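You operate a simulated robot arm through the tools that you are given. There is no shell and no other tool. Be economical: measure what you need, move in short steps, check, and stop when the job is done.

You are at the controls of a simulated two-armed robot. One attempt, no reset.

## Task
Pull the lamp plug and the red plug, each with its switch off.
Fine: stand both plugs on the lock-out shelf; the sump plug and its switch stay as they are. Set down upright: red plug, hand lamp plug.

The check looks at the end state, three seconds after you hand in, the way a careful person would. Anything else that was tipped, shoved, dropped, spilled or broken makes it a failure.

## Robot
Two 7-joint arms with fingered hands on one trunk, on a base that drives. Base frame: it is fixed to the floor where the robot stands at the start and does not move with it; the origin is under the middle of the robot, x ahead of it, y to its left, z up. Units: m, degrees, N and s.
The left shoulder is at the start at [0.06, 0.166, 0.951], the right one opposite. With the tool pointing down near the work surface each hand reaches from about 0.28 to 0.84 m from the robot's upright axis, wherever it stands, measured 20 degrees to its own side. Places, roughly: lamp socket switch [0.9, 0.1, 1]; lock-out shelf [0.7, 0.1, 0.8]; spare socket switch [0.9, -0.2, 1]; sump socket [0.8, 0.5, 1]; sump socket switch [0.8, 0.4, 1]. Payload 5 kg a hand.
Tool frame (each hand has its own): the origin (TCP) lies between the finger pads and is the grasp point; the fingertips stand 0.032 m ahead of it; z points along the fingers, y is the line along which they close. Largest opening 0.16 m; the body of the gripper starts 0.089 m behind the TCP. The gripper is a hand of 3 fingers: y runs from the thumb to the fingers, the wrist lies at [0, 0, -0.267] in the tool frame, and closing takes about 1.5 s.
Orientation is told as [roll, pitch, yaw] about the base's x, y, z axes, in that order, counted from this pose: with the fingers straight down and closing along the base's y, the tool's x points along the base's -x, its y along +y and its z along -z.

## Interface
- The arms move only by the tool apply_moves. It takes "left_plan", "right_plan" or both (then of equal length, played together; a hand with none holds still); each is one flat list of numbers, 6 for each row, row after row: the turn, a rotation vector about the tool's x, y, z in degrees, then the shift along the tool's x, y, z in m. In form: [rx, ry, rz, tx, ty, tz, rx, ry, rz, tx, ty, tz, ...]. A call has 1 to 10 rows; each row shifts and turns the commanded pose from where the row before left it, along the tool's axes as they then stand. "left_hand" and "right_hand" are, for a hand that has rows, the finger opening in m, from 0 to 0.16, set as the call begins (left out, the last holds). A row lasts 0.2 s, in which the tool goes at most 0.05 m and 8.6 degrees; a call with a longer step from one row to the next is refused whole, and so is a gripper value outside its range. A pose out of reach is approached as far as the arm can. The call stops where the force on the tool passes 40 N (or 10 N more than at its start, if that is more) or the arm is blocked; 0.2 s more then pass. Each finger travels about 0.045 m/s and halts on what it meets, pressing with about 27 N; the grip force reading is that of the motor and also rises with nothing between the fingers. The clock runs only during rows and for 0.2 s after the last one: add rows that do not move to give the fingers time. It gives the time, the measured TCP pose, the force on the tool (base axes), the opening and the grip force at its end, in the units of the frame above (readings bear some noise), with the torque about the TCP (base axes, N m) and any sound that the robot's microphone picked up.
- Cameras (640 x 400 px; columns grow to the right, rows downward): "scene" is now at [0.0525, -0.0038, 1.5953]; the picture's right is [-0.02, -1.00, 0.00], its down [-0.70, 0.01, -0.72] and it looks along [0.72, -0.01, -0.70] (base axes); focal length 293 px, centre (320, 200). "left" rides on the left gripper at [-0.065, -0.004, -0.116] in its tool frame; the picture's right is [0.06, -1.00, 0.00], its down [0.87, 0.05, -0.49] and it looks along [0.49, 0.03, 0.87] (tool axes); focal length 261 px, centre (320, 200). "right" rides on the right gripper at [0.065, -0.004, -0.116] in its tool frame; the picture's right is [0.06, 1.00, 0.00], its down [-0.87, 0.05, -0.49] and it looks along [-0.49, 0.03, 0.87] (tool axes); focal length 261 px, centre (320, 200). There is no depth. A picture from a camera that has moved, and an enlarged one, comes with that camera's place and axes in the base frame and with its lens.
- capture(camera): a new picture of that camera. It takes no simulated time.
- slide_trunk(by): slides the trunk up (or, below 0, down) by that many m; the arms and the scene camera ride with it, the base frame stays. It gives what a move gives, with no picture.
- drive_base(legs): drives the robot by 1 to 6 legs, each [ahead, turn to the left] in m and degrees, along the robot's own axes; the way and the turn of a leg run together, so that a leg with both is an arc; at most 1.5 m and 180 degrees a leg. The arms and the cameras ride along, it lands a little off, and it stops where it bumps. It gives what a move gives.
- set_fingers(finger1, finger2, thumb_bend, hand): sets how far each is bent, from 0 (flat) to 1 (curled in); at 0.3 the hand is open as for a grip, at 0.7 the pads meet at the TCP. One left out holds its place. A second passes; each finger stops where it meets its share of the squeeze, and holds until it gets a number again. A gripper value or a shape takes the hand back. It gives what a move gives, with no picture; readings hold the bend of each and the force on the fingers (four entries, about 0 where the hand has none), thumb and palm.
- hand_shape(shape, hand): the hand has 3 fingers and takes this shape, open, in about a second: jaw (thumb against the fingers, like two jaws); tri (thumb and two fingers); tip (a fingertip pinch); poke (one finger out to press); point (the index stretched); flat (the hand flat); cup (the hand cupped); fist (a fist). The gripper value then closes the fingers along that shape, each until it touches; the sizes above hold for jaw. It gives what a move gives, with no picture.
- aim_head(pan, tilt): turns the head with the scene camera to pan (to the left, within 86 degrees either way) and tilt (down, from -29 to 69), counted from straight ahead of the robot. It gives what a move gives.
- inspect(camera, box): a new picture of the part [left, top, right, bottom] of that camera's present view, enlarged. It takes no simulated time.
- finish_job(): hands the job in; it is judged then, once.

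Work in short steps. Places have to be worked out from the pictures, the camera data and where the tool is seen: move nearer, look again, correct. Check each grasp and each placing, and mend what went wrong. You have 120 turns and 92 pictures in all, those below and enlarged ones among them. Open the grippers and draw the arms clear of the work before you hand the job in, unless the task says otherwise; then end with one line.

The tools are called after "Call:" by a JSON object that holds its "method" and its "body". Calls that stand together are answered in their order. apply_moves: Moves the arms, as the interface text tells. Its arguments: {"type":"object","properties":{"left_plan":{"type":"array","items":{"type":"number"}},"left_hand":{"type":"number"},"right_plan":{"type":"array","items":{"type":"number"}},"right_hand":{"type":"number"}},"required":[]} The other tools are called the same way: slide_trunk (by) slides the trunk up or down; hand_shape (shape, hand) gives the hand a shape; set_fingers (finger1, finger2, thumb_bend, hand) moves the fingers one by one; drive_base (legs) drives the base; aim_head (pan, tilt) turns the head that bears the scene camera; capture (camera) takes a picture; inspect (camera, box) takes an enlarged picture of a part of a camera's view; finish_job () hands the job in.

At the start:

```text
clock: 0.0
left_position: [0.4671, 0.2509, 1.2746]
left_orientation: [0.0, 0.1, -7.2]
left_force: [0.3, 0.7, -0.2]
left_wrist_torque: [0.02, 0.03, 0.0]
left_opening: 0.1601
left_grasp_force: 0.1
left_shape: jaw
left_bend: [0.3, 0.3, 0.3]
left_finger forces: [0.0, 0.0, 0.1, 0.0, 0.0, 0.0]
right_position: [0.5463, -0.2665, 1.2779]
right_orientation: [0.0, 0.0, -7.1]
right_force: [-0.1, 0.5, -0.1]
right_wrist_torque: [0.03, -0.01, 0.0]
right_opening: 0.1601
right_grasp_force: 0.1
right_shape: jaw
right_bend: [0.3, 0.3, 0.3]
right_finger forces: [0.0, 0.0, 0.1, 0.0, 0.1, 0.1]
trunk travel left (down, up): [-0.5, 0.09]
robot x, y, heading: [0.0018, -0.0005, 0.1]
head pan, tilt: [-0.9, 44.1]
```

scene: 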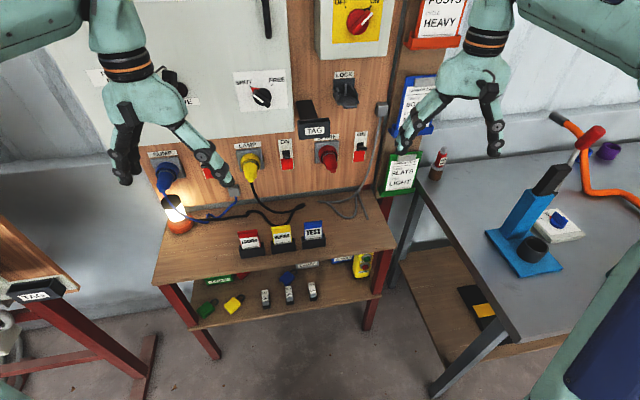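
right: 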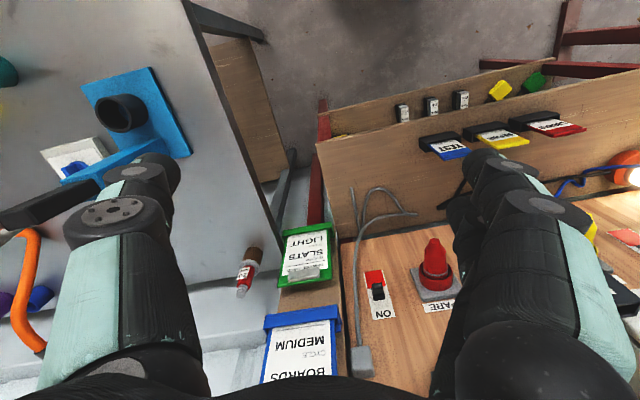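
left: 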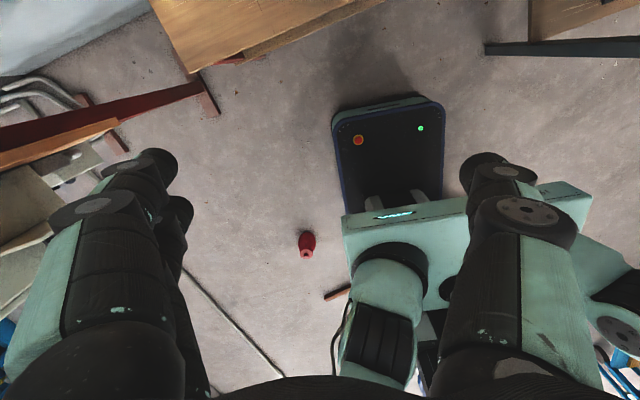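

I'll look closely at the sockets, switches and shelf first.

Call:
{"method": "inspect", "body": {"camera": "scene", "box": [140, 120, 400, 220]}}

Call:
{"method": "inspect", "body": {"camera": "scene", "box": [140, 200, 400, 340]}}

```text
2.46 times, centred on (270, 170) of scene
camera zoom: at [0.0525, -0.0038, 1.5953], right [-0.02, -1.0, 0.0], down [-0.7, 0.01, -0.72], along [0.72, -0.01, -0.7], focal length 720 px, centre (443, 274)
```

zoom: 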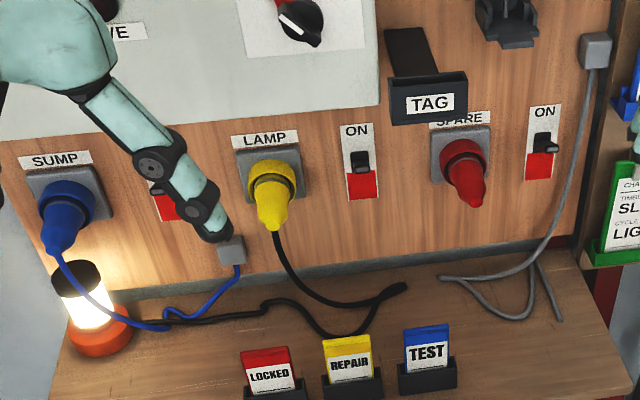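

```text
2.46 times, centred on (270, 270) of scene
camera zoom: at [0.0525, -0.0038, 1.5953], right [-0.02, -1.0, 0.0], down [-0.7, 0.01, -0.72], along [0.72, -0.01, -0.7], focal length 720 px, centre (443, 28)
```

zoom: 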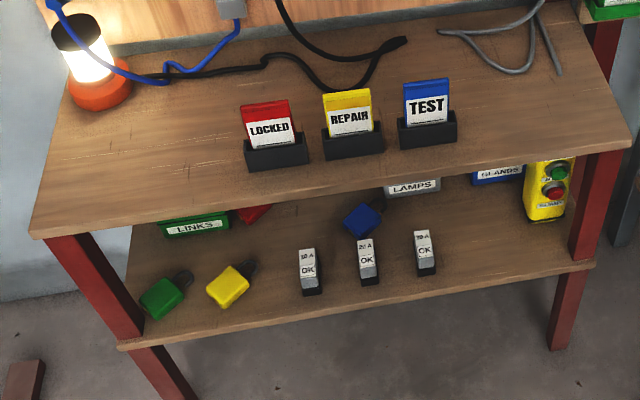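

The bench top (z≈0.8) in front of the board looks like the lock-out shelf. The lamp plug is yellow and the red plug is in SPARE, each with its own switch on its right. I'll point the left hand forward so its camera sees the board.

Call:
{"method": "apply_moves", "body": {"left_plan": [0, -8.5, -0.8, 0, 0, 0, 0, -8.5, -0.8, 0, 0, 0, 0, -8.5, -0.8, 0, 0, 0, 0, -8.5, -0.8, 0, 0, 0, 0, -8.5, -0.8, 0, 0, 0, 0, -8.5, -0.8, 0, 0, 0, 0, -8.5, -0.8, 0, 0, 0, 0, -8.5, -0.8, 0, 0, 0, 0, -8.5, -0.8, 0, 0, 0, 0, -8.5, 0, 0, 0, 0]}}

Call:
{"method": "capture", "body": {"camera": "left"}}

Call:
{"method": "capture", "body": {"camera": "scene"}}

```text
clock: 2.2
left_position: [0.4993, 0.26, 1.3216]
left_orientation: [-38.5, -83.1, 36.4]
left_force: [0.2, -0.5, -0.2]
left_wrist_torque: [-0.02, 0.02, -0.02]
left_opening: 0.16
left_grasp_force: 0.0
left_shape: jaw
left_bend: [0.3, 0.3, 0.3]
left_finger forces: [0.0, 0.1, 0.0, 0.0, 0.0, 0.0]
left hand out of reach, approached as far as the arm can: row 9, 10
right_position: [0.5472, -0.2652, 1.2776]
right_orientation: [0.1, 0.0, -7.1]
right_force: [-0.3, -0.1, 0.2]
right_wrist_torque: [-0.03, 0.0, -0.01]
right_opening: 0.1601
right_grasp_force: 0.1
right_shape: jaw
right_bend: [0.3, 0.3, 0.3]
right_finger forces: [0.0, 0.0, 0.0, 0.1, 0.0, 0.0]
trunk travel left (down, up): [-0.5, 0.09]
robot x, y, heading: [0.0008, 0.0018, -0.1]
head pan, tilt: [-0.9, 44.1]
```

```text
86 pictures are left
camera left: at [0.3905, 0.2641, 1.3968], right [-0.04, -1.0, 0.01], down [-0.57, 0.01, -0.82], along [0.82, -0.04, -0.57], focal length 261 px, centre (320, 200)
```

left: 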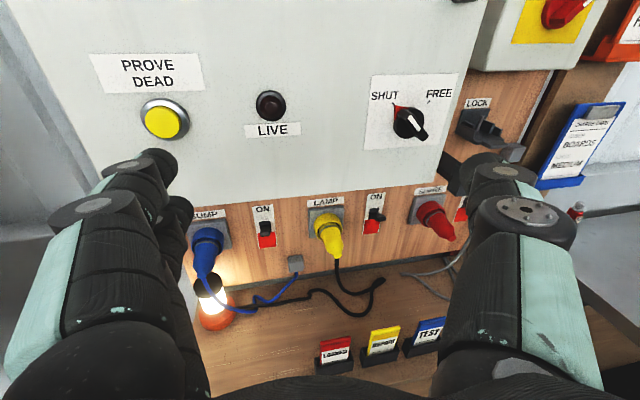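

```text
85 pictures are left
camera scene: at [0.0531, -0.0041, 1.5952], right [-0.02, -1.0, 0.0], down [-0.7, 0.01, -0.72], along [0.72, -0.01, -0.7], focal length 293 px, centre (320, 200)
```

scene: 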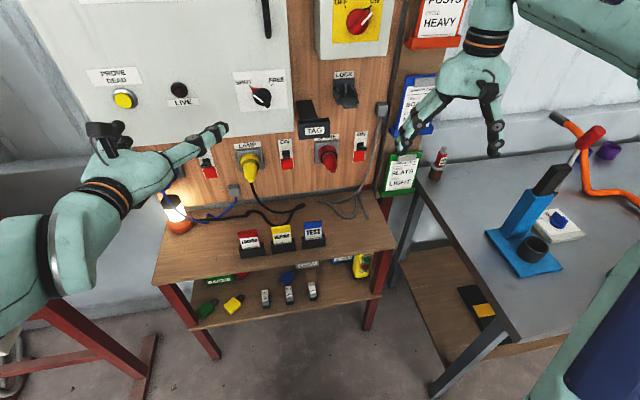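

The lamp plug and switch are clearly visible. I'm lowering the left hand towards socket height and levelling it.

Call:
{"method": "apply_moves", "body": {"left_plan": [0, 0, 0, 0.03, 0, 0.01, 0, 0, 0, 0.03, 0, 0.01, 0, 0, 0, 0.03, 0, 0.01, 0, 0, 0, 0.03, 0, 0, 0, 0, 0, 0.03, 0, 0, 0, 0, 0, 0.02, 0, 0], "left_hand": 0.11}}

Call:
{"method": "capture", "body": {"camera": "left"}}

```text
clock: 3.6
left_position: [0.5906, 0.262, 1.2082]
left_orientation: [-38.9, -83.4, 36.6]
left_force: [-0.1, 0.5, -0.3]
left_wrist_torque: [0.03, -0.01, -0.01]
left_opening: 0.1105
left_grasp_force: 0.1
left_shape: jaw
left_bend: [0.67, 0.67, 0.64]
left_finger forces: [0.1, 0.1, 0.0, 0.1, 0.1, 0.1]
left hand out of reach, approached as far as the arm can: row 1, 2, 3, 4, 5, 6
right_position: [0.5474, -0.2654, 1.2768]
right_orientation: [0.0, 0.0, -7.2]
right_force: [-0.6, -0.8, -0.4]
right_wrist_torque: [0.0, 0.0, 0.02]
right_opening: 0.16
right_grasp_force: 0.0
right_shape: jaw
right_bend: [0.3, 0.3, 0.3]
right_finger forces: [0.1, 0.0, 0.2, 0.0, 0.1, 0.1]
trunk travel left (down, up): [-0.5, 0.09]
robot x, y, heading: [-0.0024, 0.0021, -0.2]
head pan, tilt: [-0.9, 44.1]
```

```text
84 pictures are left
camera left: at [0.4813, 0.2672, 1.2843], right [-0.04, -1.0, 0.01], down [-0.57, 0.01, -0.82], along [0.82, -0.04, -0.57], focal length 261 px, centre (320, 200)
```

left: 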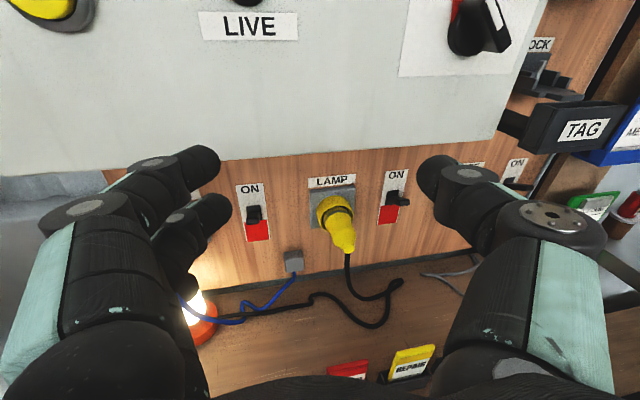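

Lamp plug estimate: axis horizontal, z≈0.975, y≈0.215, from x≈0.79 (tail) to 0.89. I'm zooming on the switches and plug.

Call:
{"method": "inspect", "body": {"camera": "left", "box": [220, 150, 440, 287]}}

Call:
{"method": "inspect", "body": {"camera": "scene", "box": [260, 120, 390, 200]}}

```text
2.91 times, centred on (330, 218) of left
camera zoom: at [0.4813, 0.2672, 1.2843], right [-0.04, -1.0, 0.01], down [-0.57, 0.01, -0.82], along [0.82, -0.04, -0.57], focal length 758 px, centre (291, 146)
```

zoom: 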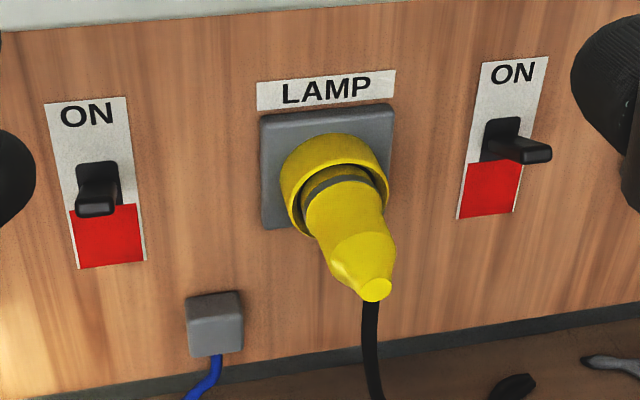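

```text
4.92 times, centred on (325, 160) of scene
camera zoom: at [0.0527, -0.0035, 1.5953], right [-0.02, -1.0, 0.0], down [-0.7, 0.01, -0.72], along [0.72, -0.01, -0.7], focal length 1440 px, centre (295, 397)
```

zoom: 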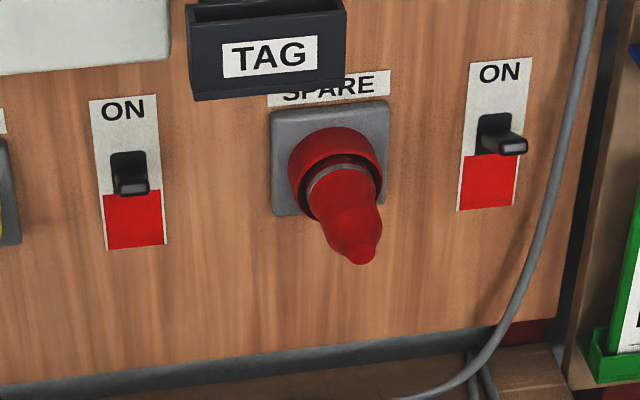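

Levers stick out horizontally about 4 cm (lamp lever tip ≈ [0.856, 0.095, 1.015]), and pushing them down onto the red should be OFF. The cabinet bottom is near z≈1.17. I'm closing the left hand and bringing it in front of the lamp switch.

Call:
{"method": "apply_moves", "body": {"left_plan": [0, 0, 0, 0.025, -0.03, 0, 0, 0, 0, 0.025, -0.03, 0, 0, 0, 0, 0.025, -0.03, 0, 0, 0, 0, 0.025, -0.03, 0, 0, 0, 0, 0.02, -0.03, 0, 0, 0, 0, 0, 0, 0, 0, 0, 0, 0, 0, 0], "left_hand": 0.0}}

Call:
{"method": "capture", "body": {"camera": "left"}}

Call:
{"method": "capture", "body": {"camera": "scene"}}

```text
clock: 5.2
left_position: [0.604, 0.1043, 1.1091]
left_orientation: [-38.8, -83.3, 36.6]
left_force: [0.3, 0.2, -0.4]
left_wrist_torque: [0.0, -0.01, 0.03]
left_opening: 0.0
left_grasp_force: 17.6
left_shape: jaw
left_bend: [0.65, 0.65, 0.67]
left_finger forces: [0.0, 0.1, 0.0, 0.0, 0.1, 0.0]
left hand out of reach, approached as far as the arm can: row 1, 2, 3
right_position: [0.5463, -0.2659, 1.2768]
right_orientation: [0.0, 0.0, -7.2]
right_force: [0.2, 0.1, -0.2]
right_wrist_torque: [0.01, 0.01, 0.0]
right_opening: 0.1597
right_grasp_force: 0.0
right_shape: jaw
right_bend: [0.3, 0.3, 0.3]
right_finger forces: [0.0, 0.0, 0.0, 0.0, 0.1, 0.1]
trunk travel left (down, up): [-0.5, 0.09]
robot x, y, heading: [-0.0005, 0.0009, 0.3]
head pan, tilt: [-0.9, 44.1]
```

```text
81 pictures are left
camera left: at [0.4951, 0.1078, 1.1856], right [-0.04, -1.0, 0.01], down [-0.57, 0.01, -0.82], along [0.82, -0.04, -0.57], focal length 261 px, centre (320, 200)
```

left: 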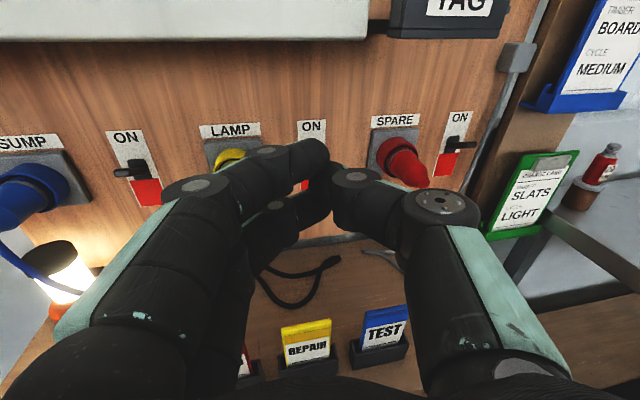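

```text
80 pictures are left
camera scene: at [0.0526, -0.0048, 1.5953], right [-0.02, -1.0, 0.0], down [-0.7, 0.01, -0.72], along [0.72, -0.01, -0.7], focal length 293 px, centre (320, 200)
```

scene: 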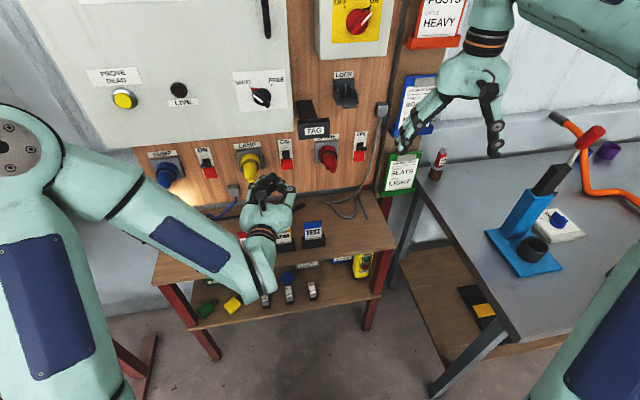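

Tool is reachable here. I'm going forward above the lamp lever.

Call:
{"method": "apply_moves", "body": {"left_plan": [0, 0, 0, 0, 0, 0.037, 0, 0, 0, 0, 0, 0.037, 0, 0, 0, 0, 0, 0.037, 0, 0, 0, 0, 0, 0.037, 0, 0, 0, 0, 0, 0.037, 0, 0, 0, 0, 0, 0.037]}}

Call:
{"method": "capture", "body": {"camera": "left"}}

Call:
{"method": "inspect", "body": {"camera": "scene", "box": [190, 110, 350, 210]}}

```text
clock: 6.6
left_position: [0.8257, 0.0958, 1.0892]
left_orientation: [-38.9, -83.3, 36.8]
left_force: [0.9, 0.4, 0.5]
left_wrist_torque: [0.04, 0.02, 0.01]
left_opening: 0.0
left_grasp_force: 26.9
left_shape: jaw
left_bend: [0.65, 0.65, 0.67]
left_finger forces: [0.0, 0.0, 0.0, 0.1, 0.0, 0.1]
right_position: [0.5478, -0.2664, 1.2765]
right_orientation: [0.0, 0.0, -7.3]
right_force: [-0.5, 0.1, -0.2]
right_wrist_torque: [0.0, 0.04, -0.01]
right_opening: 0.16
right_grasp_force: 0.2
right_shape: jaw
right_bend: [0.3, 0.3, 0.3]
right_finger forces: [0.0, 0.1, 0.0, 0.0, 0.1, 0.0]
trunk travel left (down, up): [-0.5, 0.09]
robot x, y, heading: [0.0018, -0.0028, -0.0]
head pan, tilt: [-0.9, 44.1]
```

```text
79 pictures are left
camera left: at [0.7172, 0.1003, 1.165], right [-0.04, -1.0, 0.01], down [-0.57, 0.01, -0.82], along [0.82, -0.04, -0.57], focal length 261 px, centre (320, 200)
```

left: 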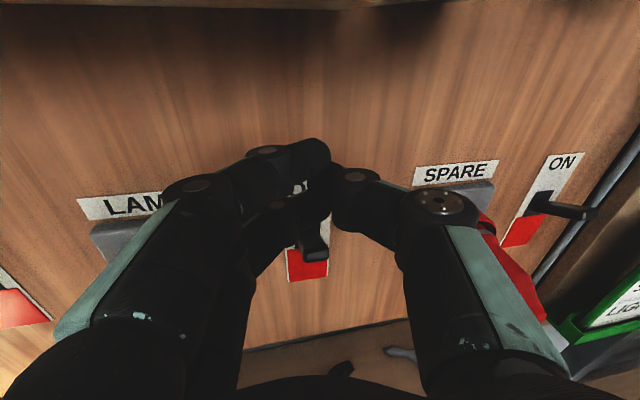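

```text
4.00 times, centred on (270, 160) of scene
camera zoom: at [0.0532, -0.004, 1.5952], right [-0.02, -1.0, 0.0], down [-0.7, 0.01, -0.72], along [0.72, -0.01, -0.7], focal length 1170 px, centre (520, 360)
```

zoom: 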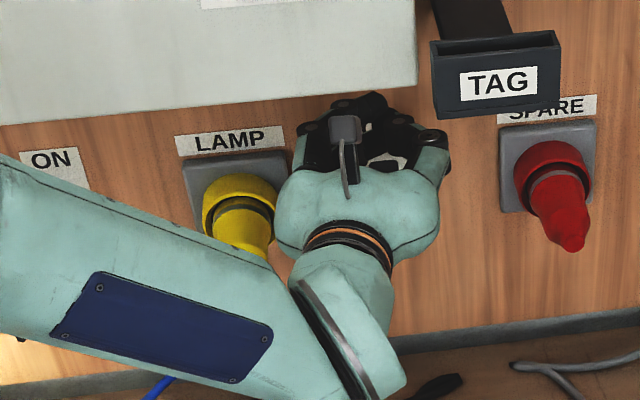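

The lever lies just below the fingertips. I'm moving 1 cm further in and then pressing straight down in small steps.

Call:
{"method": "apply_moves", "body": {"left_plan": [0, 0, 0, 0, 0, 0.012, 0, 0, 0, 0.02, 0, 0.002, 0, 0, 0, 0.02, 0, 0.002, 0, 0, 0, 0.02, 0, 0.002, 0, 0, 0, 0.015, 0, 0.002]}}

Call:
{"method": "capture", "body": {"camera": "left"}}

```text
clock: 7.8
left_position: [0.8378, 0.09, 1.0142]
left_orientation: [-39.0, -83.4, 36.9]
left_force: [0.1, 0.6, 0.3]
left_wrist_torque: [-0.02, -0.01, 0.01]
left_opening: 0.0
left_grasp_force: 27.4
left_shape: jaw
left_bend: [0.65, 0.65, 0.67]
left_finger forces: [0.1, 0.1, 0.1, 0.1, 0.0, 0.1]
right_position: [0.5473, -0.2658, 1.2766]
right_orientation: [0.0, 0.0, -7.2]
right_force: [-0.4, -0.5, 0.1]
right_wrist_torque: [-0.04, 0.03, 0.01]
right_opening: 0.16
right_grasp_force: 0.1
right_shape: jaw
right_bend: [0.3, 0.3, 0.3]
right_finger forces: [0.1, 0.0, 0.1, 0.0, 0.0, 0.1]
trunk travel left (down, up): [-0.5, 0.09]
robot x, y, heading: [-0.0003, 0.0003, -0.1]
head pan, tilt: [-0.9, 44.1]
```

```text
77 pictures are left
camera left: at [0.7285, 0.095, 1.0895], right [-0.04, -1.0, 0.01], down [-0.57, 0.01, -0.82], along [0.82, -0.04, -0.57], focal length 261 px, centre (320, 200)
```

left: 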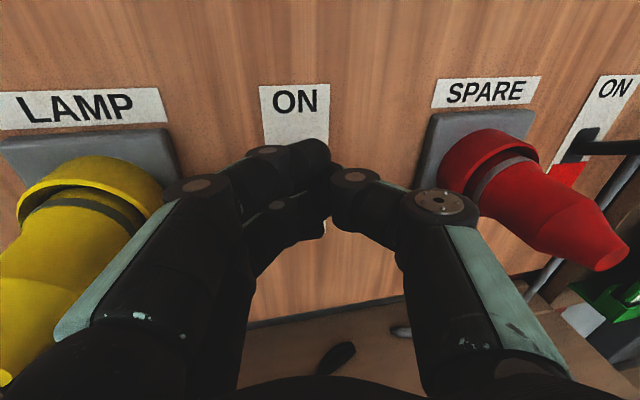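

No force yet; I can't see the lever. Continuing down a bit, then backing off to check.

Call:
{"method": "apply_moves", "body": {"left_plan": [0, 0, 0, 0.015, 0, 0.002, 0, 0, 0, 0.015, 0, 0.002, 0, 0, 0, 0.01, 0, 0.002]}}

Call:
{"method": "capture", "body": {"camera": "left"}}

```text
clock: 8.6
left_position: [0.8403, 0.0833, 0.9959]
left_orientation: [-50.9, -85.0, 48.5]
left_force: [-13.6, -1.5, 23.2]
left_wrist_torque: [0.06, -0.39, -0.01]
left_opening: 0.0001
left_grasp_force: 27.2
left_shape: jaw
left_bend: [0.65, 0.68, 0.67]
left_finger forces: [0.0, 44.0, 0.0, 0.0, 0.1, 0.0]
right_position: [0.5458, -0.2648, 1.2775]
right_orientation: [-0.1, -0.2, -7.1]
right_force: [0.5, 0.7, 0.2]
right_wrist_torque: [0.0, 0.03, 0.01]
right_opening: 0.1601
right_grasp_force: 0.1
right_shape: jaw
right_bend: [0.3, 0.3, 0.3]
right_finger forces: [0.1, 0.1, 0.0, 0.1, 0.0, 0.0]
trunk travel left (down, up): [-0.5, 0.09]
robot x, y, heading: [-0.0017, -0.0004, 0.0]
head pan, tilt: [-0.9, 44.1]
stopped in row 3 (left hand): the force on the tool passed its limit (the readings are from after the stop); the commanded pose is now the measured one
```

```text
76 pictures are left
camera left: at [0.729, 0.0887, 1.067], right [-0.04, -1.0, 0.01], down [-0.54, 0.02, -0.84], along [0.84, -0.04, -0.54], focal length 261 px, centre (320, 200)
```

left: 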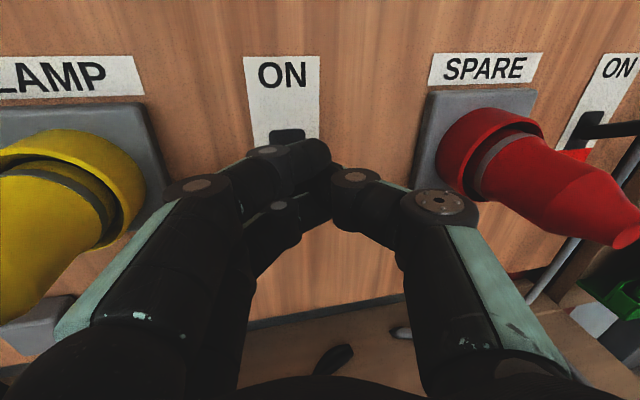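

The lower finger met 44 N. I'm backing out to see the lever's state.

Call:
{"method": "apply_moves", "body": {"left_plan": [0, 0, 0, 0, 0, -0.04, 0, 0, 0, -0.02, 0, -0.04, 0, 0, 0, -0.03, 0, -0.04]}}

Call:
{"method": "capture", "body": {"camera": "left"}}

Call:
{"method": "inspect", "body": {"camera": "scene", "box": [190, 110, 350, 210]}}

```text
clock: 9.4
left_position: [0.7241, 0.0937, 1.0464]
left_orientation: [-45.5, -84.4, 43.2]
left_force: [-1.2, -0.3, 0.5]
left_wrist_torque: [0.0, -0.01, 0.0]
left_opening: 0.0
left_grasp_force: 27.4
left_shape: jaw
left_bend: [0.65, 0.66, 0.67]
left_finger forces: [0.1, 0.0, 0.0, 0.0, 0.1, 0.1]
right_position: [0.5465, -0.2656, 1.2781]
right_orientation: [0.0, -0.1, -7.1]
right_force: [0.8, 0.0, -0.4]
right_wrist_torque: [0.01, -0.01, -0.01]
right_opening: 0.1598
right_grasp_force: 0.0
right_shape: jaw
right_bend: [0.3, 0.3, 0.3]
right_finger forces: [0.0, 0.1, 0.1, 0.0, 0.1, 0.0]
trunk travel left (down, up): [-0.5, 0.09]
robot x, y, heading: [-0.0003, 0.0011, 0.2]
head pan, tilt: [-0.9, 44.1]
```

```text
75 pictures are left
camera left: at [0.614, 0.0979, 1.12], right [-0.04, -1.0, 0.01], down [-0.55, 0.02, -0.84], along [0.83, -0.04, -0.55], focal length 261 px, centre (320, 200)
```

left: 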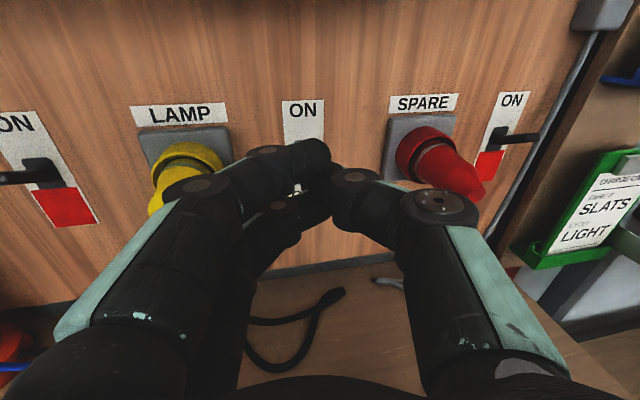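

```text
4.00 times, centred on (270, 160) of scene
camera zoom: at [0.0511, -0.0038, 1.5952], right [-0.02, -1.0, 0.0], down [-0.69, 0.01, -0.72], along [0.72, -0.01, -0.69], focal length 1170 px, centre (520, 360)
```

zoom: 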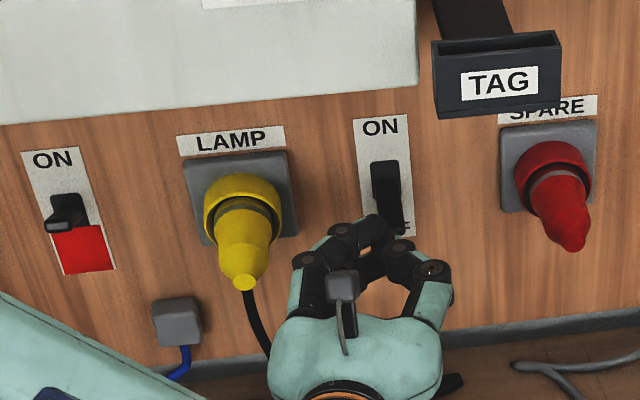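

The lamp lever is now down. I'll verify after retreating, then move this same hand over to the spare switch (lever near y≈-0.155), keeping clear of the red plug's tail.

Call:
{"method": "apply_moves", "body": {"left_plan": [0, 0, 0, 0, 0, -0.04, 0, 0, 0, 0, 0, -0.04, 0, 0, 0, -0.01, -0.04, 0, 0, 0, 0, -0.01, -0.04, 0, 0, 0, 0, -0.01, -0.04, 0, 0, 0, 0, -0.005, -0.04, 0, 0, 0, 0, 0, -0.04, 0, 0, 0, 0, 0, -0.045, 0]}}

Call:
{"method": "capture", "body": {"camera": "left"}}

Call:
{"method": "inspect", "body": {"camera": "scene", "box": [140, 110, 400, 270]}}

```text
clock: 11.2
left_position: [0.6412, -0.146, 1.1042]
left_orientation: [-45.2, -84.4, 42.9]
left_force: [1.1, -0.6, -0.3]
left_wrist_torque: [0.02, 0.02, 0.01]
left_opening: 0.0001
left_grasp_force: 27.2
left_shape: jaw
left_bend: [0.65, 0.66, 0.67]
left_finger forces: [0.1, 0.0, 0.0, 0.1, 0.1, 0.0]
right_position: [0.5456, -0.2655, 1.2776]
right_orientation: [0.2, 0.1, -7.1]
right_force: [0.0, -0.5, -1.0]
right_wrist_torque: [0.04, -0.04, -0.02]
right_opening: 0.1598
right_grasp_force: 0.0
right_shape: jaw
right_bend: [0.3, 0.3, 0.3]
right_finger forces: [0.0, 0.0, 0.1, 0.0, 0.0, 0.0]
trunk travel left (down, up): [-0.5, 0.09]
robot x, y, heading: [0.0027, -0.0021, -0.1]
head pan, tilt: [-0.9, 44.1]
```

```text
73 pictures are left
camera left: at [0.5295, -0.1422, 1.1771], right [-0.04, -1.0, 0.01], down [-0.55, 0.02, -0.84], along [0.83, -0.04, -0.55], focal length 261 px, centre (320, 200)
```

left: 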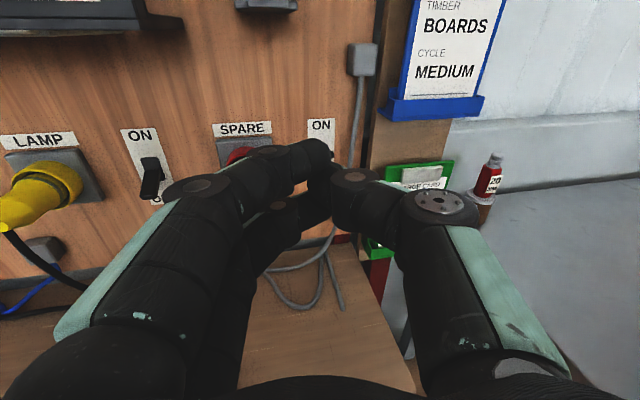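

```text
2.46 times, centred on (270, 190) of scene
camera zoom: at [0.0519, -0.0055, 1.5953], right [-0.02, -1.0, 0.0], down [-0.7, 0.01, -0.72], along [0.72, -0.01, -0.7], focal length 720 px, centre (443, 225)
```

zoom: 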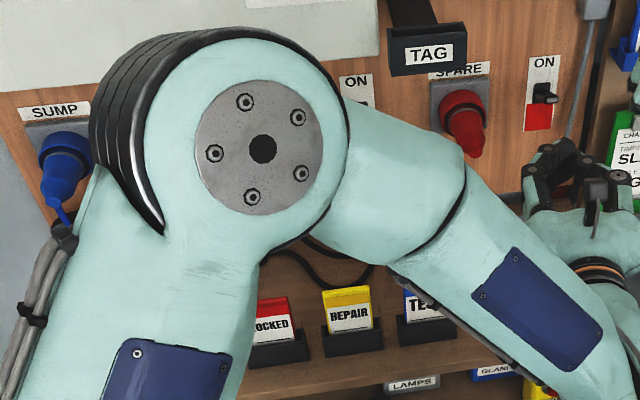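

The lamp lever is down. The board is yawed about 10–12° (right end farther), so the spare lever tip is near [0.90, -0.157, 1.02]. I'm advancing above it.

Call:
{"method": "apply_moves", "body": {"left_plan": [0, 0, 0, 0, 0, 0.04, 0, 0, 0, 0, 0, 0.04, 0, 0, 0, 0, 0, 0.04, 0, 0, 0, 0, 0, 0.04, 0, 0, 0, 0, 0, 0.04, 0, 0, 0, 0, 0, 0.03]}}

Call:
{"method": "capture", "body": {"camera": "left"}}

```text
clock: 12.6
left_position: [0.8711, -0.1531, 1.086]
left_orientation: [-45.1, -84.4, 42.9]
left_force: [0.7, -0.2, -0.2]
left_wrist_torque: [0.01, -0.04, -0.01]
left_opening: 0.0001
left_grasp_force: 27.0
left_shape: jaw
left_bend: [0.65, 0.66, 0.67]
left_finger forces: [0.0, 0.0, 0.1, 0.0, 0.0, 0.0]
right_position: [0.5478, -0.2659, 1.277]
right_orientation: [-0.1, 0.0, -7.0]
right_force: [0.4, 0.5, -0.2]
right_wrist_torque: [0.01, 0.01, 0.02]
right_opening: 0.1599
right_grasp_force: 0.1
right_shape: jaw
right_bend: [0.3, 0.3, 0.3]
right_finger forces: [0.0, 0.1, 0.0, 0.0, 0.0, 0.0]
trunk travel left (down, up): [-0.5, 0.09]
robot x, y, heading: [-0.0016, -0.0009, 0.0]
head pan, tilt: [-0.9, 44.1]
```

```text
71 pictures are left
camera left: at [0.7598, -0.1489, 1.1601], right [-0.04, -1.0, 0.01], down [-0.55, 0.02, -0.83], along [0.83, -0.04, -0.55], focal length 261 px, centre (320, 200)
```

left: 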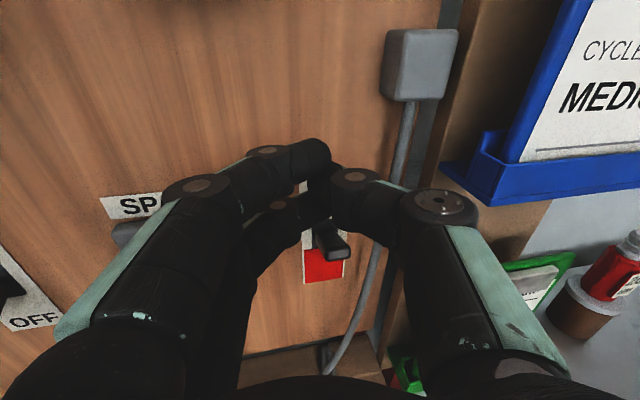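

The lamp switch shows OFF. The spare lever is right below the fingertips; I'm pressing down.

Call:
{"method": "apply_moves", "body": {"left_plan": [0, 0, 0, 0, -0.006, 0.01, 0, 0, 0, 0.02, 0, 0.002, 0, 0, 0, 0.02, 0, 0.002, 0, 0, 0, 0.02, 0, 0.002, 0, 0, 0, 0.015, 0, 0.002, 0, 0, 0, 0.015, 0, 0.002, 0, 0, 0, 0.01, 0, 0.001, 0, 0, 0, 0.01, 0, 0.001]}}

```text
clock: 14.4
left_position: [0.8841, -0.1698, 0.995]
left_orientation: [-60.8, -85.5, 58.3]
left_force: [-14.2, 1.3, 20.5]
left_wrist_torque: [-0.06, -0.37, -0.05]
left_opening: 0.0002
left_grasp_force: 27.1
left_shape: jaw
left_bend: [0.65, 0.68, 0.67]
left_finger forces: [0.0, 43.4, 0.0, 0.0, 0.0, 0.1]
right_position: [0.545, -0.2657, 1.2767]
right_orientation: [-0.1, 0.0, -7.1]
right_force: [0.0, -0.4, -0.4]
right_wrist_torque: [0.0, 0.06, -0.08]
right_opening: 0.16
right_grasp_force: 0.0
right_shape: jaw
right_bend: [0.3, 0.3, 0.3]
right_finger forces: [0.0, 0.1, 0.0, 0.0, 0.0, 0.0]
trunk travel left (down, up): [-0.5, 0.09]
robot x, y, heading: [-0.0012, 0.0007, 0.1]
head pan, tilt: [-0.9, 44.1]
stopped in row 8 (left hand): the force on the tool passed its limit (the readings are from after the stop); the commanded pose is now the measured one
```

Same signature as before. I'm backing straight out, rising a bit, and checking.

Call:
{"method": "apply_moves", "body": {"left_plan": [0, 0, 0, 0, 0, -0.04, 0, 0, 0, -0.02, 0, -0.045, 0, 0, 0, -0.03, 0, -0.045, 0, 0, 0, -0.02, 0, -0.045, 0, 0, 0, 0, 0, -0.045]}}

Call:
{"method": "capture", "body": {"camera": "left"}}

Call:
{"method": "inspect", "body": {"camera": "scene", "box": [260, 110, 400, 200]}}

```text
refused: row 3 steps farther than a row can; nothing moved
```

```text
70 pictures are left
camera left: at [0.7704, -0.1656, 1.0657], right [-0.04, -1.0, 0.01], down [-0.52, 0.02, -0.85], along [0.85, -0.04, -0.52], focal length 261 px, centre (320, 200)
```

left: 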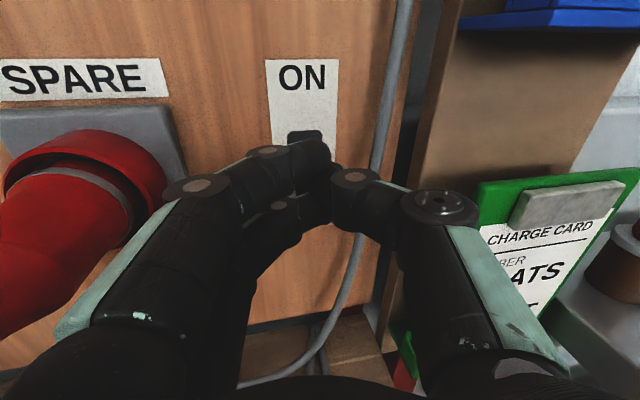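

```text
4.44 times, centred on (330, 155) of scene
camera zoom: at [0.0498, -0.004, 1.5953], right [-0.02, -1.0, 0.0], down [-0.69, 0.01, -0.72], along [0.72, -0.01, -0.69], focal length 1300 px, centre (276, 400)
```

zoom: 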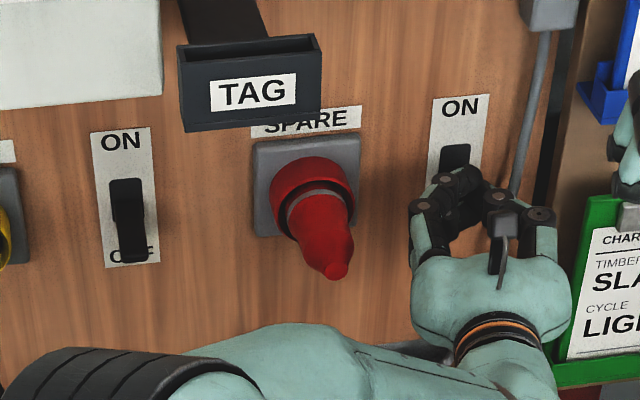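

One step was too long; retrying with shorter ones.

Call:
{"method": "apply_moves", "body": {"left_plan": [0, 0, 0, 0, 0, -0.04, 0, 0, 0, -0.02, 0, -0.04, 0, 0, 0, -0.02, 0, -0.04, 0, 0, 0, -0.02, 0, -0.04, 0, 0, 0, 0, 0, -0.045]}}

Call:
{"method": "inspect", "body": {"camera": "scene", "box": [260, 110, 400, 200]}}

```text
clock: 15.6
left_position: [0.6831, -0.1563, 1.0588]
left_orientation: [-54.0, -85.2, 51.9]
left_force: [-0.7, 0.0, 0.0]
left_wrist_torque: [0.02, -0.05, -0.02]
left_opening: 0.0001
left_grasp_force: 27.5
left_shape: jaw
left_bend: [0.65, 0.66, 0.67]
left_finger forces: [0.0, 0.0, 0.1, 0.0, 0.0, 0.0]
right_position: [0.5472, -0.2663, 1.2773]
right_orientation: [0.0, 0.0, -7.1]
right_force: [0.3, -0.2, 0.4]
right_wrist_torque: [-0.01, -0.03, 0.01]
right_opening: 0.1601
right_grasp_force: 0.1
right_shape: jaw
right_bend: [0.3, 0.3, 0.3]
right_finger forces: [0.0, 0.0, 0.0, 0.1, 0.1, 0.0]
trunk travel left (down, up): [-0.5, 0.09]
robot x, y, heading: [0.0001, -0.0018, -0.0]
head pan, tilt: [-0.9, 44.1]
```

```text
4.44 times, centred on (330, 155) of scene
camera zoom: at [0.0513, -0.0044, 1.5953], right [-0.02, -1.0, 0.0], down [-0.69, 0.01, -0.72], along [0.72, -0.01, -0.69], focal length 1300 px, centre (276, 400)
```

zoom: 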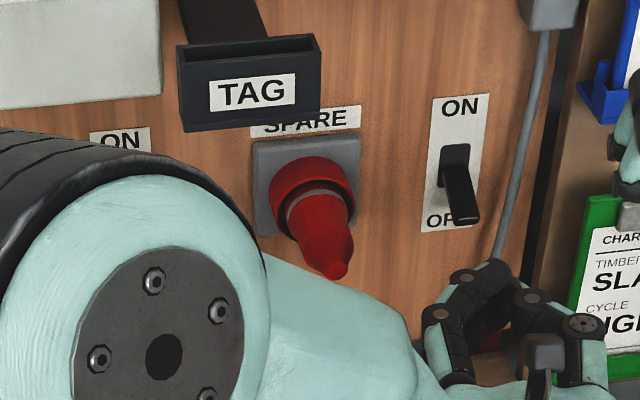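

Both switches are OFF. The red plug's axis: tail ≈ [0.822,-0.061,0.99], ring front ≈ [0.91,-0.045,0.993], yaw about 10°. I'm aligning the left hand with that axis, open 0.11, standing off.

Call:
{"method": "apply_moves", "body": {"left_plan": [-6.1, -1.4, 2, 0, 0, 0, -6.1, -1.4, 2, 0, 0, 0, 0, 0, 0, 0.023, 0.0233, 0, 0, 0, 0, 0.023, 0.0233, 0, 0, 0, 0, 0.023, 0.0233, 0, 0, 0, 0, 0, 0, 0.02, 0, 0, 0, 0, 0, 0.02], "left_hand": 0.11}}

Call:
{"method": "capture", "body": {"camera": "left"}}

Call:
{"method": "inspect", "body": {"camera": "scene", "box": [260, 110, 400, 200]}}

```text
clock: 17.2
left_position: [0.7095, -0.0782, 0.9893]
left_orientation: [38.3, -89.3, -28.3]
left_force: [-0.2, -0.5, -0.4]
left_wrist_torque: [0.01, 0.0, 0.01]
left_opening: 0.1097
left_grasp_force: 0.0
left_shape: jaw
left_bend: [0.68, 0.68, 0.65]
left_finger forces: [0.0, 0.0, 0.0, 0.1, 0.0, 0.1]
right_position: [0.5475, -0.2653, 1.2774]
right_orientation: [0.0, 0.0, -7.1]
right_force: [0.4, 0.2, 0.1]
right_wrist_torque: [-0.01, 0.06, 0.06]
right_opening: 0.1598
right_grasp_force: 0.1
right_shape: jaw
right_bend: [0.3, 0.3, 0.3]
right_finger forces: [0.1, 0.0, 0.0, 0.0, 0.1, 0.0]
trunk travel left (down, up): [-0.5, 0.09]
robot x, y, heading: [-0.0007, -0.0013, 0.1]
head pan, tilt: [-0.9, 44.1]
```

```text
67 pictures are left
camera left: at [0.5974, -0.1038, 1.0559], right [0.17, -0.98, -0.07], down [-0.5, -0.03, -0.86], along [0.85, 0.18, -0.5], focal length 261 px, centre (320, 200)
```

left: 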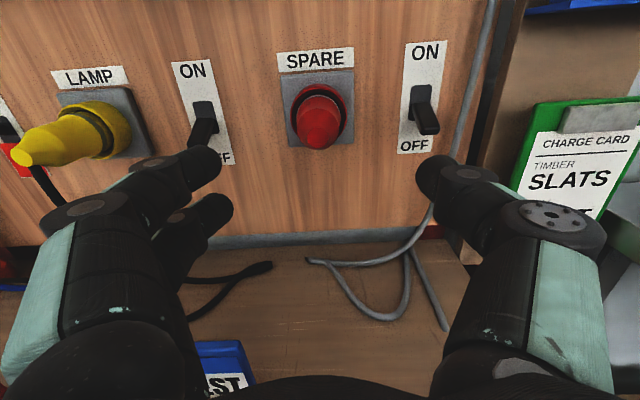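

```text
4.44 times, centred on (330, 155) of scene
camera zoom: at [0.0525, -0.0039, 1.5953], right [-0.02, -1.0, 0.0], down [-0.7, 0.01, -0.72], along [0.72, -0.01, -0.7], focal length 1300 px, centre (276, 400)
```

zoom: 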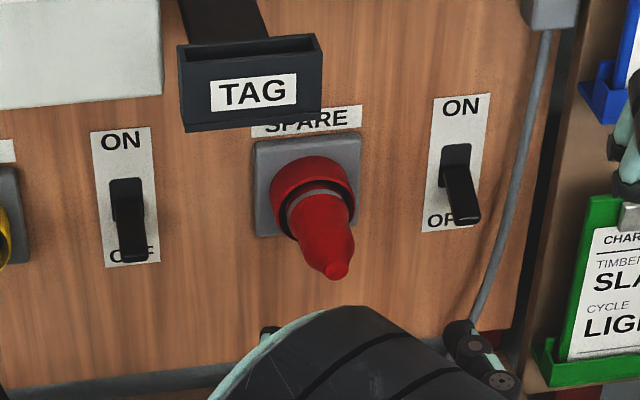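

Alignment is excellent: the plug lies right on the tool axis. I'm advancing 0.12 m along it.

Call:
{"method": "apply_moves", "body": {"left_plan": [0, 0, 0, 0, 0, 0.03, 0, 0, 0, 0, 0, 0.03, 0, 0, 0, 0, 0, 0.03, 0, 0, 0, 0, 0, 0.03]}}

Call:
{"method": "capture", "body": {"camera": "left"}}

```text
clock: 18.2
left_position: [0.8286, -0.0595, 0.9881]
left_orientation: [40.7, -89.4, -30.7]
left_force: [0.3, 0.5, -0.3]
left_wrist_torque: [0.02, 0.0, -0.02]
left_opening: 0.1097
left_grasp_force: 0.0
left_shape: jaw
left_bend: [0.68, 0.68, 0.65]
left_finger forces: [0.0, 0.1, 0.0, 0.1, 0.1, 0.0]
right_position: [0.5477, -0.266, 1.277]
right_orientation: [-0.1, 0.0, -7.1]
right_force: [-0.2, 0.4, 0.3]
right_wrist_torque: [0.01, 0.0, -0.01]
right_opening: 0.16
right_grasp_force: 0.0
right_shape: jaw
right_bend: [0.3, 0.3, 0.3]
right_finger forces: [0.1, 0.1, 0.0, 0.1, 0.0, 0.0]
trunk travel left (down, up): [-0.5, 0.09]
robot x, y, heading: [-0.0022, -0.0018, -0.1]
head pan, tilt: [-0.9, 44.1]
```

```text
65 pictures are left
camera left: at [0.7161, -0.0841, 1.0549], right [0.17, -0.98, -0.07], down [-0.5, -0.03, -0.86], along [0.85, 0.18, -0.5], focal length 261 px, centre (320, 200)
```

left: 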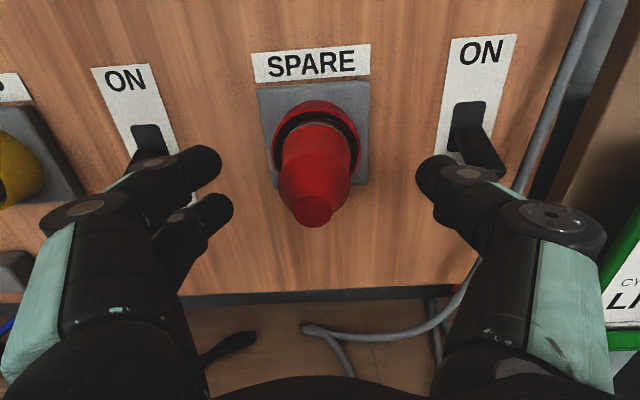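

Tail is between the fingers, 5 mm low. Narrowing to 0.08 to clear the spare lever, then advancing 0.05.

Call:
{"method": "apply_moves", "body": {"left_plan": [0, 0, 0, 0.004, 0.002, 0, 0, 0, 0, 0, 0, 0, 0, 0, 0, 0, 0, 0, 0, 0, 0, 0, 0, 0.025, 0, 0, 0, 0, 0, 0.025], "left_hand": 0.08}}

Call:
{"method": "capture", "body": {"camera": "left"}}

```text
clock: 19.4
left_position: [0.8766, -0.0488, 0.9832]
left_orientation: [42.6, -89.3, -32.8]
left_force: [0.1, -0.4, -0.1]
left_wrist_torque: [-0.01, -0.03, -0.01]
left_opening: 0.0807
left_grasp_force: 0.0
left_shape: jaw
left_bend: [0.72, 0.72, 0.7]
left_finger forces: [0.2, 0.0, 0.0, 0.1, 0.0, 0.0]
right_position: [0.5468, -0.2648, 1.2771]
right_orientation: [0.0, -0.1, -7.0]
right_force: [-0.3, 0.0, -0.2]
right_wrist_torque: [0.0, 0.02, -0.01]
right_opening: 0.1601
right_grasp_force: 0.0
right_shape: jaw
right_bend: [0.3, 0.3, 0.3]
right_finger forces: [0.0, 0.1, 0.0, 0.0, 0.1, 0.0]
trunk travel left (down, up): [-0.5, 0.09]
robot x, y, heading: [-0.0016, 0.0022, 0.4]
head pan, tilt: [-0.9, 44.1]
```

```text
64 pictures are left
camera left: at [0.7644, -0.0734, 1.0501], right [0.17, -0.98, -0.07], down [-0.5, -0.03, -0.86], along [0.85, 0.18, -0.5], focal length 261 px, centre (320, 200)
```

left: 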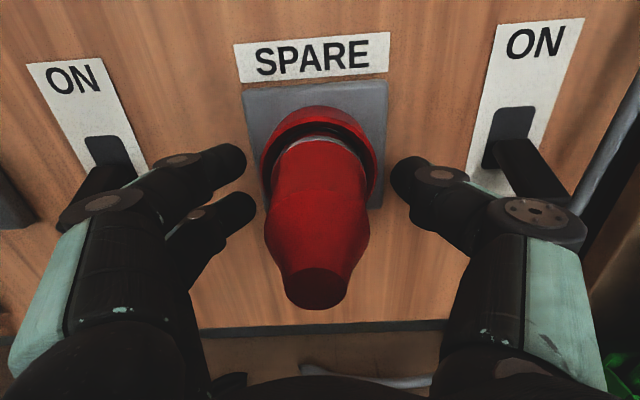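

The plug body is centred between the pads. Closing.

Call:
{"method": "apply_moves", "body": {"left_plan": [0, 0, 0, 0, 0, 0, 0, 0, 0, 0, 0, 0, 0, 0, 0, 0, 0, 0, 0, 0, 0, 0, 0, 0, 0, 0, 0, 0, 0, 0, 0, 0, 0, 0, 0, 0], "left_hand": 0.0}}

Call:
{"method": "capture", "body": {"camera": "left"}}

```text
clock: 20.8
left_position: [0.8777, -0.048, 0.9841]
left_orientation: [40.2, -89.3, -30.3]
left_force: [1.5, 0.0, -0.9]
left_wrist_torque: [-0.26, 0.0, -0.02]
left_opening: 0.0608
left_grasp_force: 27.1
left_shape: jaw
left_bend: [0.73, 0.73, 0.7]
left_finger forces: [12.3, 10.8, 0.0, 0.0, 25.0, 0.0]
right_position: [0.5478, -0.2655, 1.2778]
right_orientation: [0.0, 0.0, -7.0]
right_force: [0.8, 0.5, 1.0]
right_wrist_torque: [0.03, -0.04, 0.01]
right_opening: 0.1599
right_grasp_force: 0.0
right_shape: jaw
right_bend: [0.3, 0.3, 0.3]
right_finger forces: [0.0, 0.1, 0.0, 0.0, 0.0, 0.0]
trunk travel left (down, up): [-0.5, 0.09]
robot x, y, heading: [-0.0001, 0.0018, 0.5]
head pan, tilt: [-0.9, 44.1]
```

```text
63 pictures are left
camera left: at [0.7644, -0.0734, 1.0501], right [0.17, -0.98, -0.07], down [-0.5, -0.03, -0.86], along [0.85, 0.18, -0.5], focal length 261 px, centre (320, 200)
```

left: 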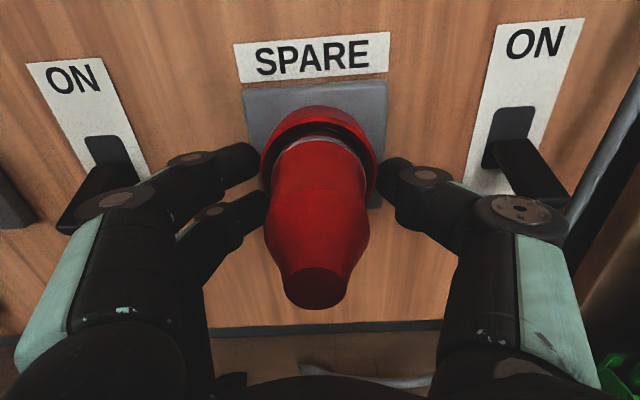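

Gripped at 0.061. I'm pulling gently along the axis to see whether it's the plug moving.

Call:
{"method": "apply_moves", "body": {"left_plan": [0, 0, 0, 0, 0, -0.005, 0, 0, 0, 0, 0, -0.005, 0, 0, 0, 0, 0, -0.005]}}

Call:
{"method": "capture", "body": {"camera": "left"}}

```text
clock: 21.6
left_position: [0.86, -0.0502, 0.9805]
left_orientation: [29.6, -89.1, -19.5]
left_force: [-10.2, 2.9, -6.2]
left_wrist_torque: [-0.31, 0.12, 0.39]
left_opening: 0.0475
left_grasp_force: 26.8
left_shape: jaw
left_bend: [0.74, 0.74, 0.71]
left_finger forces: [14.0, 10.8, 0.0, 0.1, 13.1, 0.0]
right_position: [0.5458, -0.2645, 1.2765]
right_orientation: [0.0, 0.0, -7.1]
right_force: [-0.5, 0.0, -0.8]
right_wrist_torque: [0.01, 0.02, -0.02]
right_opening: 0.16
right_grasp_force: 0.0
right_shape: jaw
right_bend: [0.3, 0.3, 0.3]
right_finger forces: [0.1, 0.1, 0.0, 0.0, 0.0, 0.0]
trunk travel left (down, up): [-0.5, 0.09]
robot x, y, heading: [0.0012, 0.0019, -0.1]
head pan, tilt: [-0.9, 44.1]
```

```text
62 pictures are left
camera left: at [0.7478, -0.0764, 1.0471], right [0.17, -0.98, -0.07], down [-0.51, -0.03, -0.86], along [0.84, 0.18, -0.5], focal length 261 px, centre (320, 200)
```

left: 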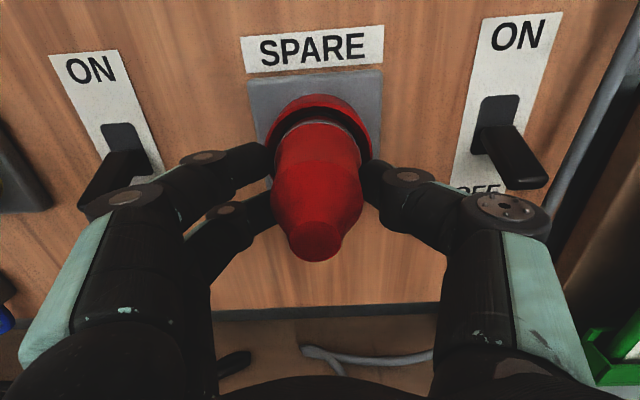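

The fingers slid off the socket ring and now grip the plug body (0.0475). Letting them settle, then pulling.

Call:
{"method": "apply_moves", "body": {"left_plan": [0, 0, 0, 0, 0, 0, 0, 0, 0, 0, 0, 0, 0, 0, 0, 0, 0, -0.006, 0, 0, 0, 0, 0, -0.006, 0, 0, 0, 0, 0, -0.006]}}

Call:
{"method": "capture", "body": {"camera": "left"}}

```text
clock: 22.8
left_position: [0.8441, -0.0548, 0.9853]
left_orientation: [53.7, -89.5, -43.9]
left_force: [0.2, 0.7, -1.6]
left_wrist_torque: [0.01, 0.01, 0.0]
left_opening: 0.0433
left_grasp_force: 27.4
left_shape: jaw
left_bend: [0.75, 0.75, 0.73]
left_finger forces: [5.1, 6.5, 0.1, 0.0, 11.5, 0.0]
right_position: [0.5475, -0.2653, 1.2765]
right_orientation: [0.0, 0.0, -7.1]
right_force: [-0.1, 0.5, 1.1]
right_wrist_torque: [0.0, 0.03, 0.02]
right_opening: 0.1599
right_grasp_force: 0.0
right_shape: jaw
right_bend: [0.3, 0.3, 0.3]
right_finger forces: [0.0, 0.1, 0.1, 0.1, 0.1, 0.0]
trunk travel left (down, up): [-0.5, 0.09]
robot x, y, heading: [0.0016, 0.001, 0.1]
head pan, tilt: [-0.9, 44.1]
```

```text
61 pictures are left
camera left: at [0.7318, -0.0799, 1.0515], right [0.17, -0.98, -0.07], down [-0.5, -0.03, -0.87], along [0.85, 0.18, -0.5], focal length 261 px, centre (320, 200)
```

left: 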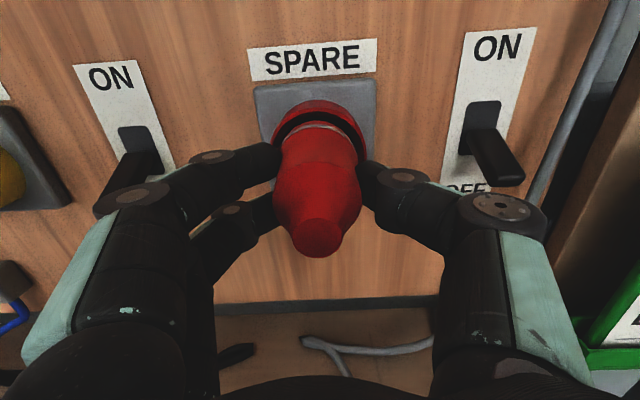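

The plug moved with the hand and the force is gone. Continuing the pull 0.1 m.

Call:
{"method": "apply_moves", "body": {"left_plan": [0, 0, 0, 0, 0, -0.015, 0, 0, 0, 0, 0, -0.015, 0, 0, 0, 0, 0, -0.02, 0, 0, 0, 0, 0, -0.02, 0, 0, 0, 0, 0, -0.02, 0, 0, 0, 0, 0, -0.02]}}

Call:
{"method": "capture", "body": {"camera": "left"}}

```text
clock: 24.2
left_position: [0.7352, -0.0745, 0.9847]
left_orientation: [40.7, -89.3, -30.6]
left_force: [-0.3, 0.1, -1.8]
left_wrist_torque: [0.02, 0.04, 0.01]
left_opening: 0.0437
left_grasp_force: 26.5
left_shape: jaw
left_bend: [0.75, 0.75, 0.73]
left_finger forces: [4.9, 6.6, 0.1, 0.0, 11.6, 0.0]
right_position: [0.5464, -0.2651, 1.2768]
right_orientation: [0.0, -0.1, -7.2]
right_force: [-0.5, 0.2, 0.5]
right_wrist_torque: [0.03, -0.03, 0.01]
right_opening: 0.1599
right_grasp_force: 0.0
right_shape: jaw
right_bend: [0.3, 0.3, 0.3]
right_finger forces: [0.0, 0.1, 0.1, 0.1, 0.0, 0.1]
trunk travel left (down, up): [-0.5, 0.09]
robot x, y, heading: [-0.0014, 0.0035, 0.2]
head pan, tilt: [-0.9, 44.1]
```

```text
60 pictures are left
camera left: at [0.6231, -0.0986, 1.0516], right [0.17, -0.98, -0.07], down [-0.5, -0.03, -0.86], along [0.85, 0.18, -0.5], focal length 261 px, centre (320, 200)
```

left: 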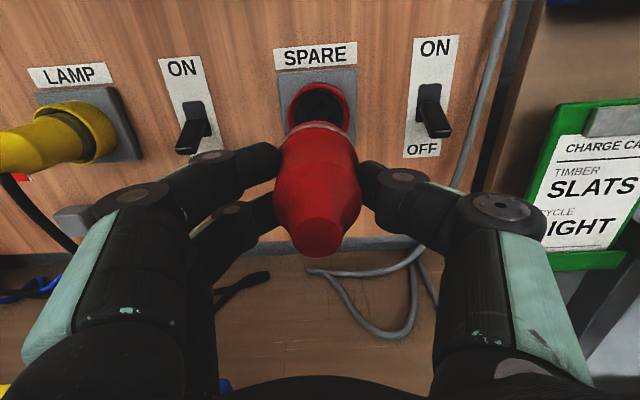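

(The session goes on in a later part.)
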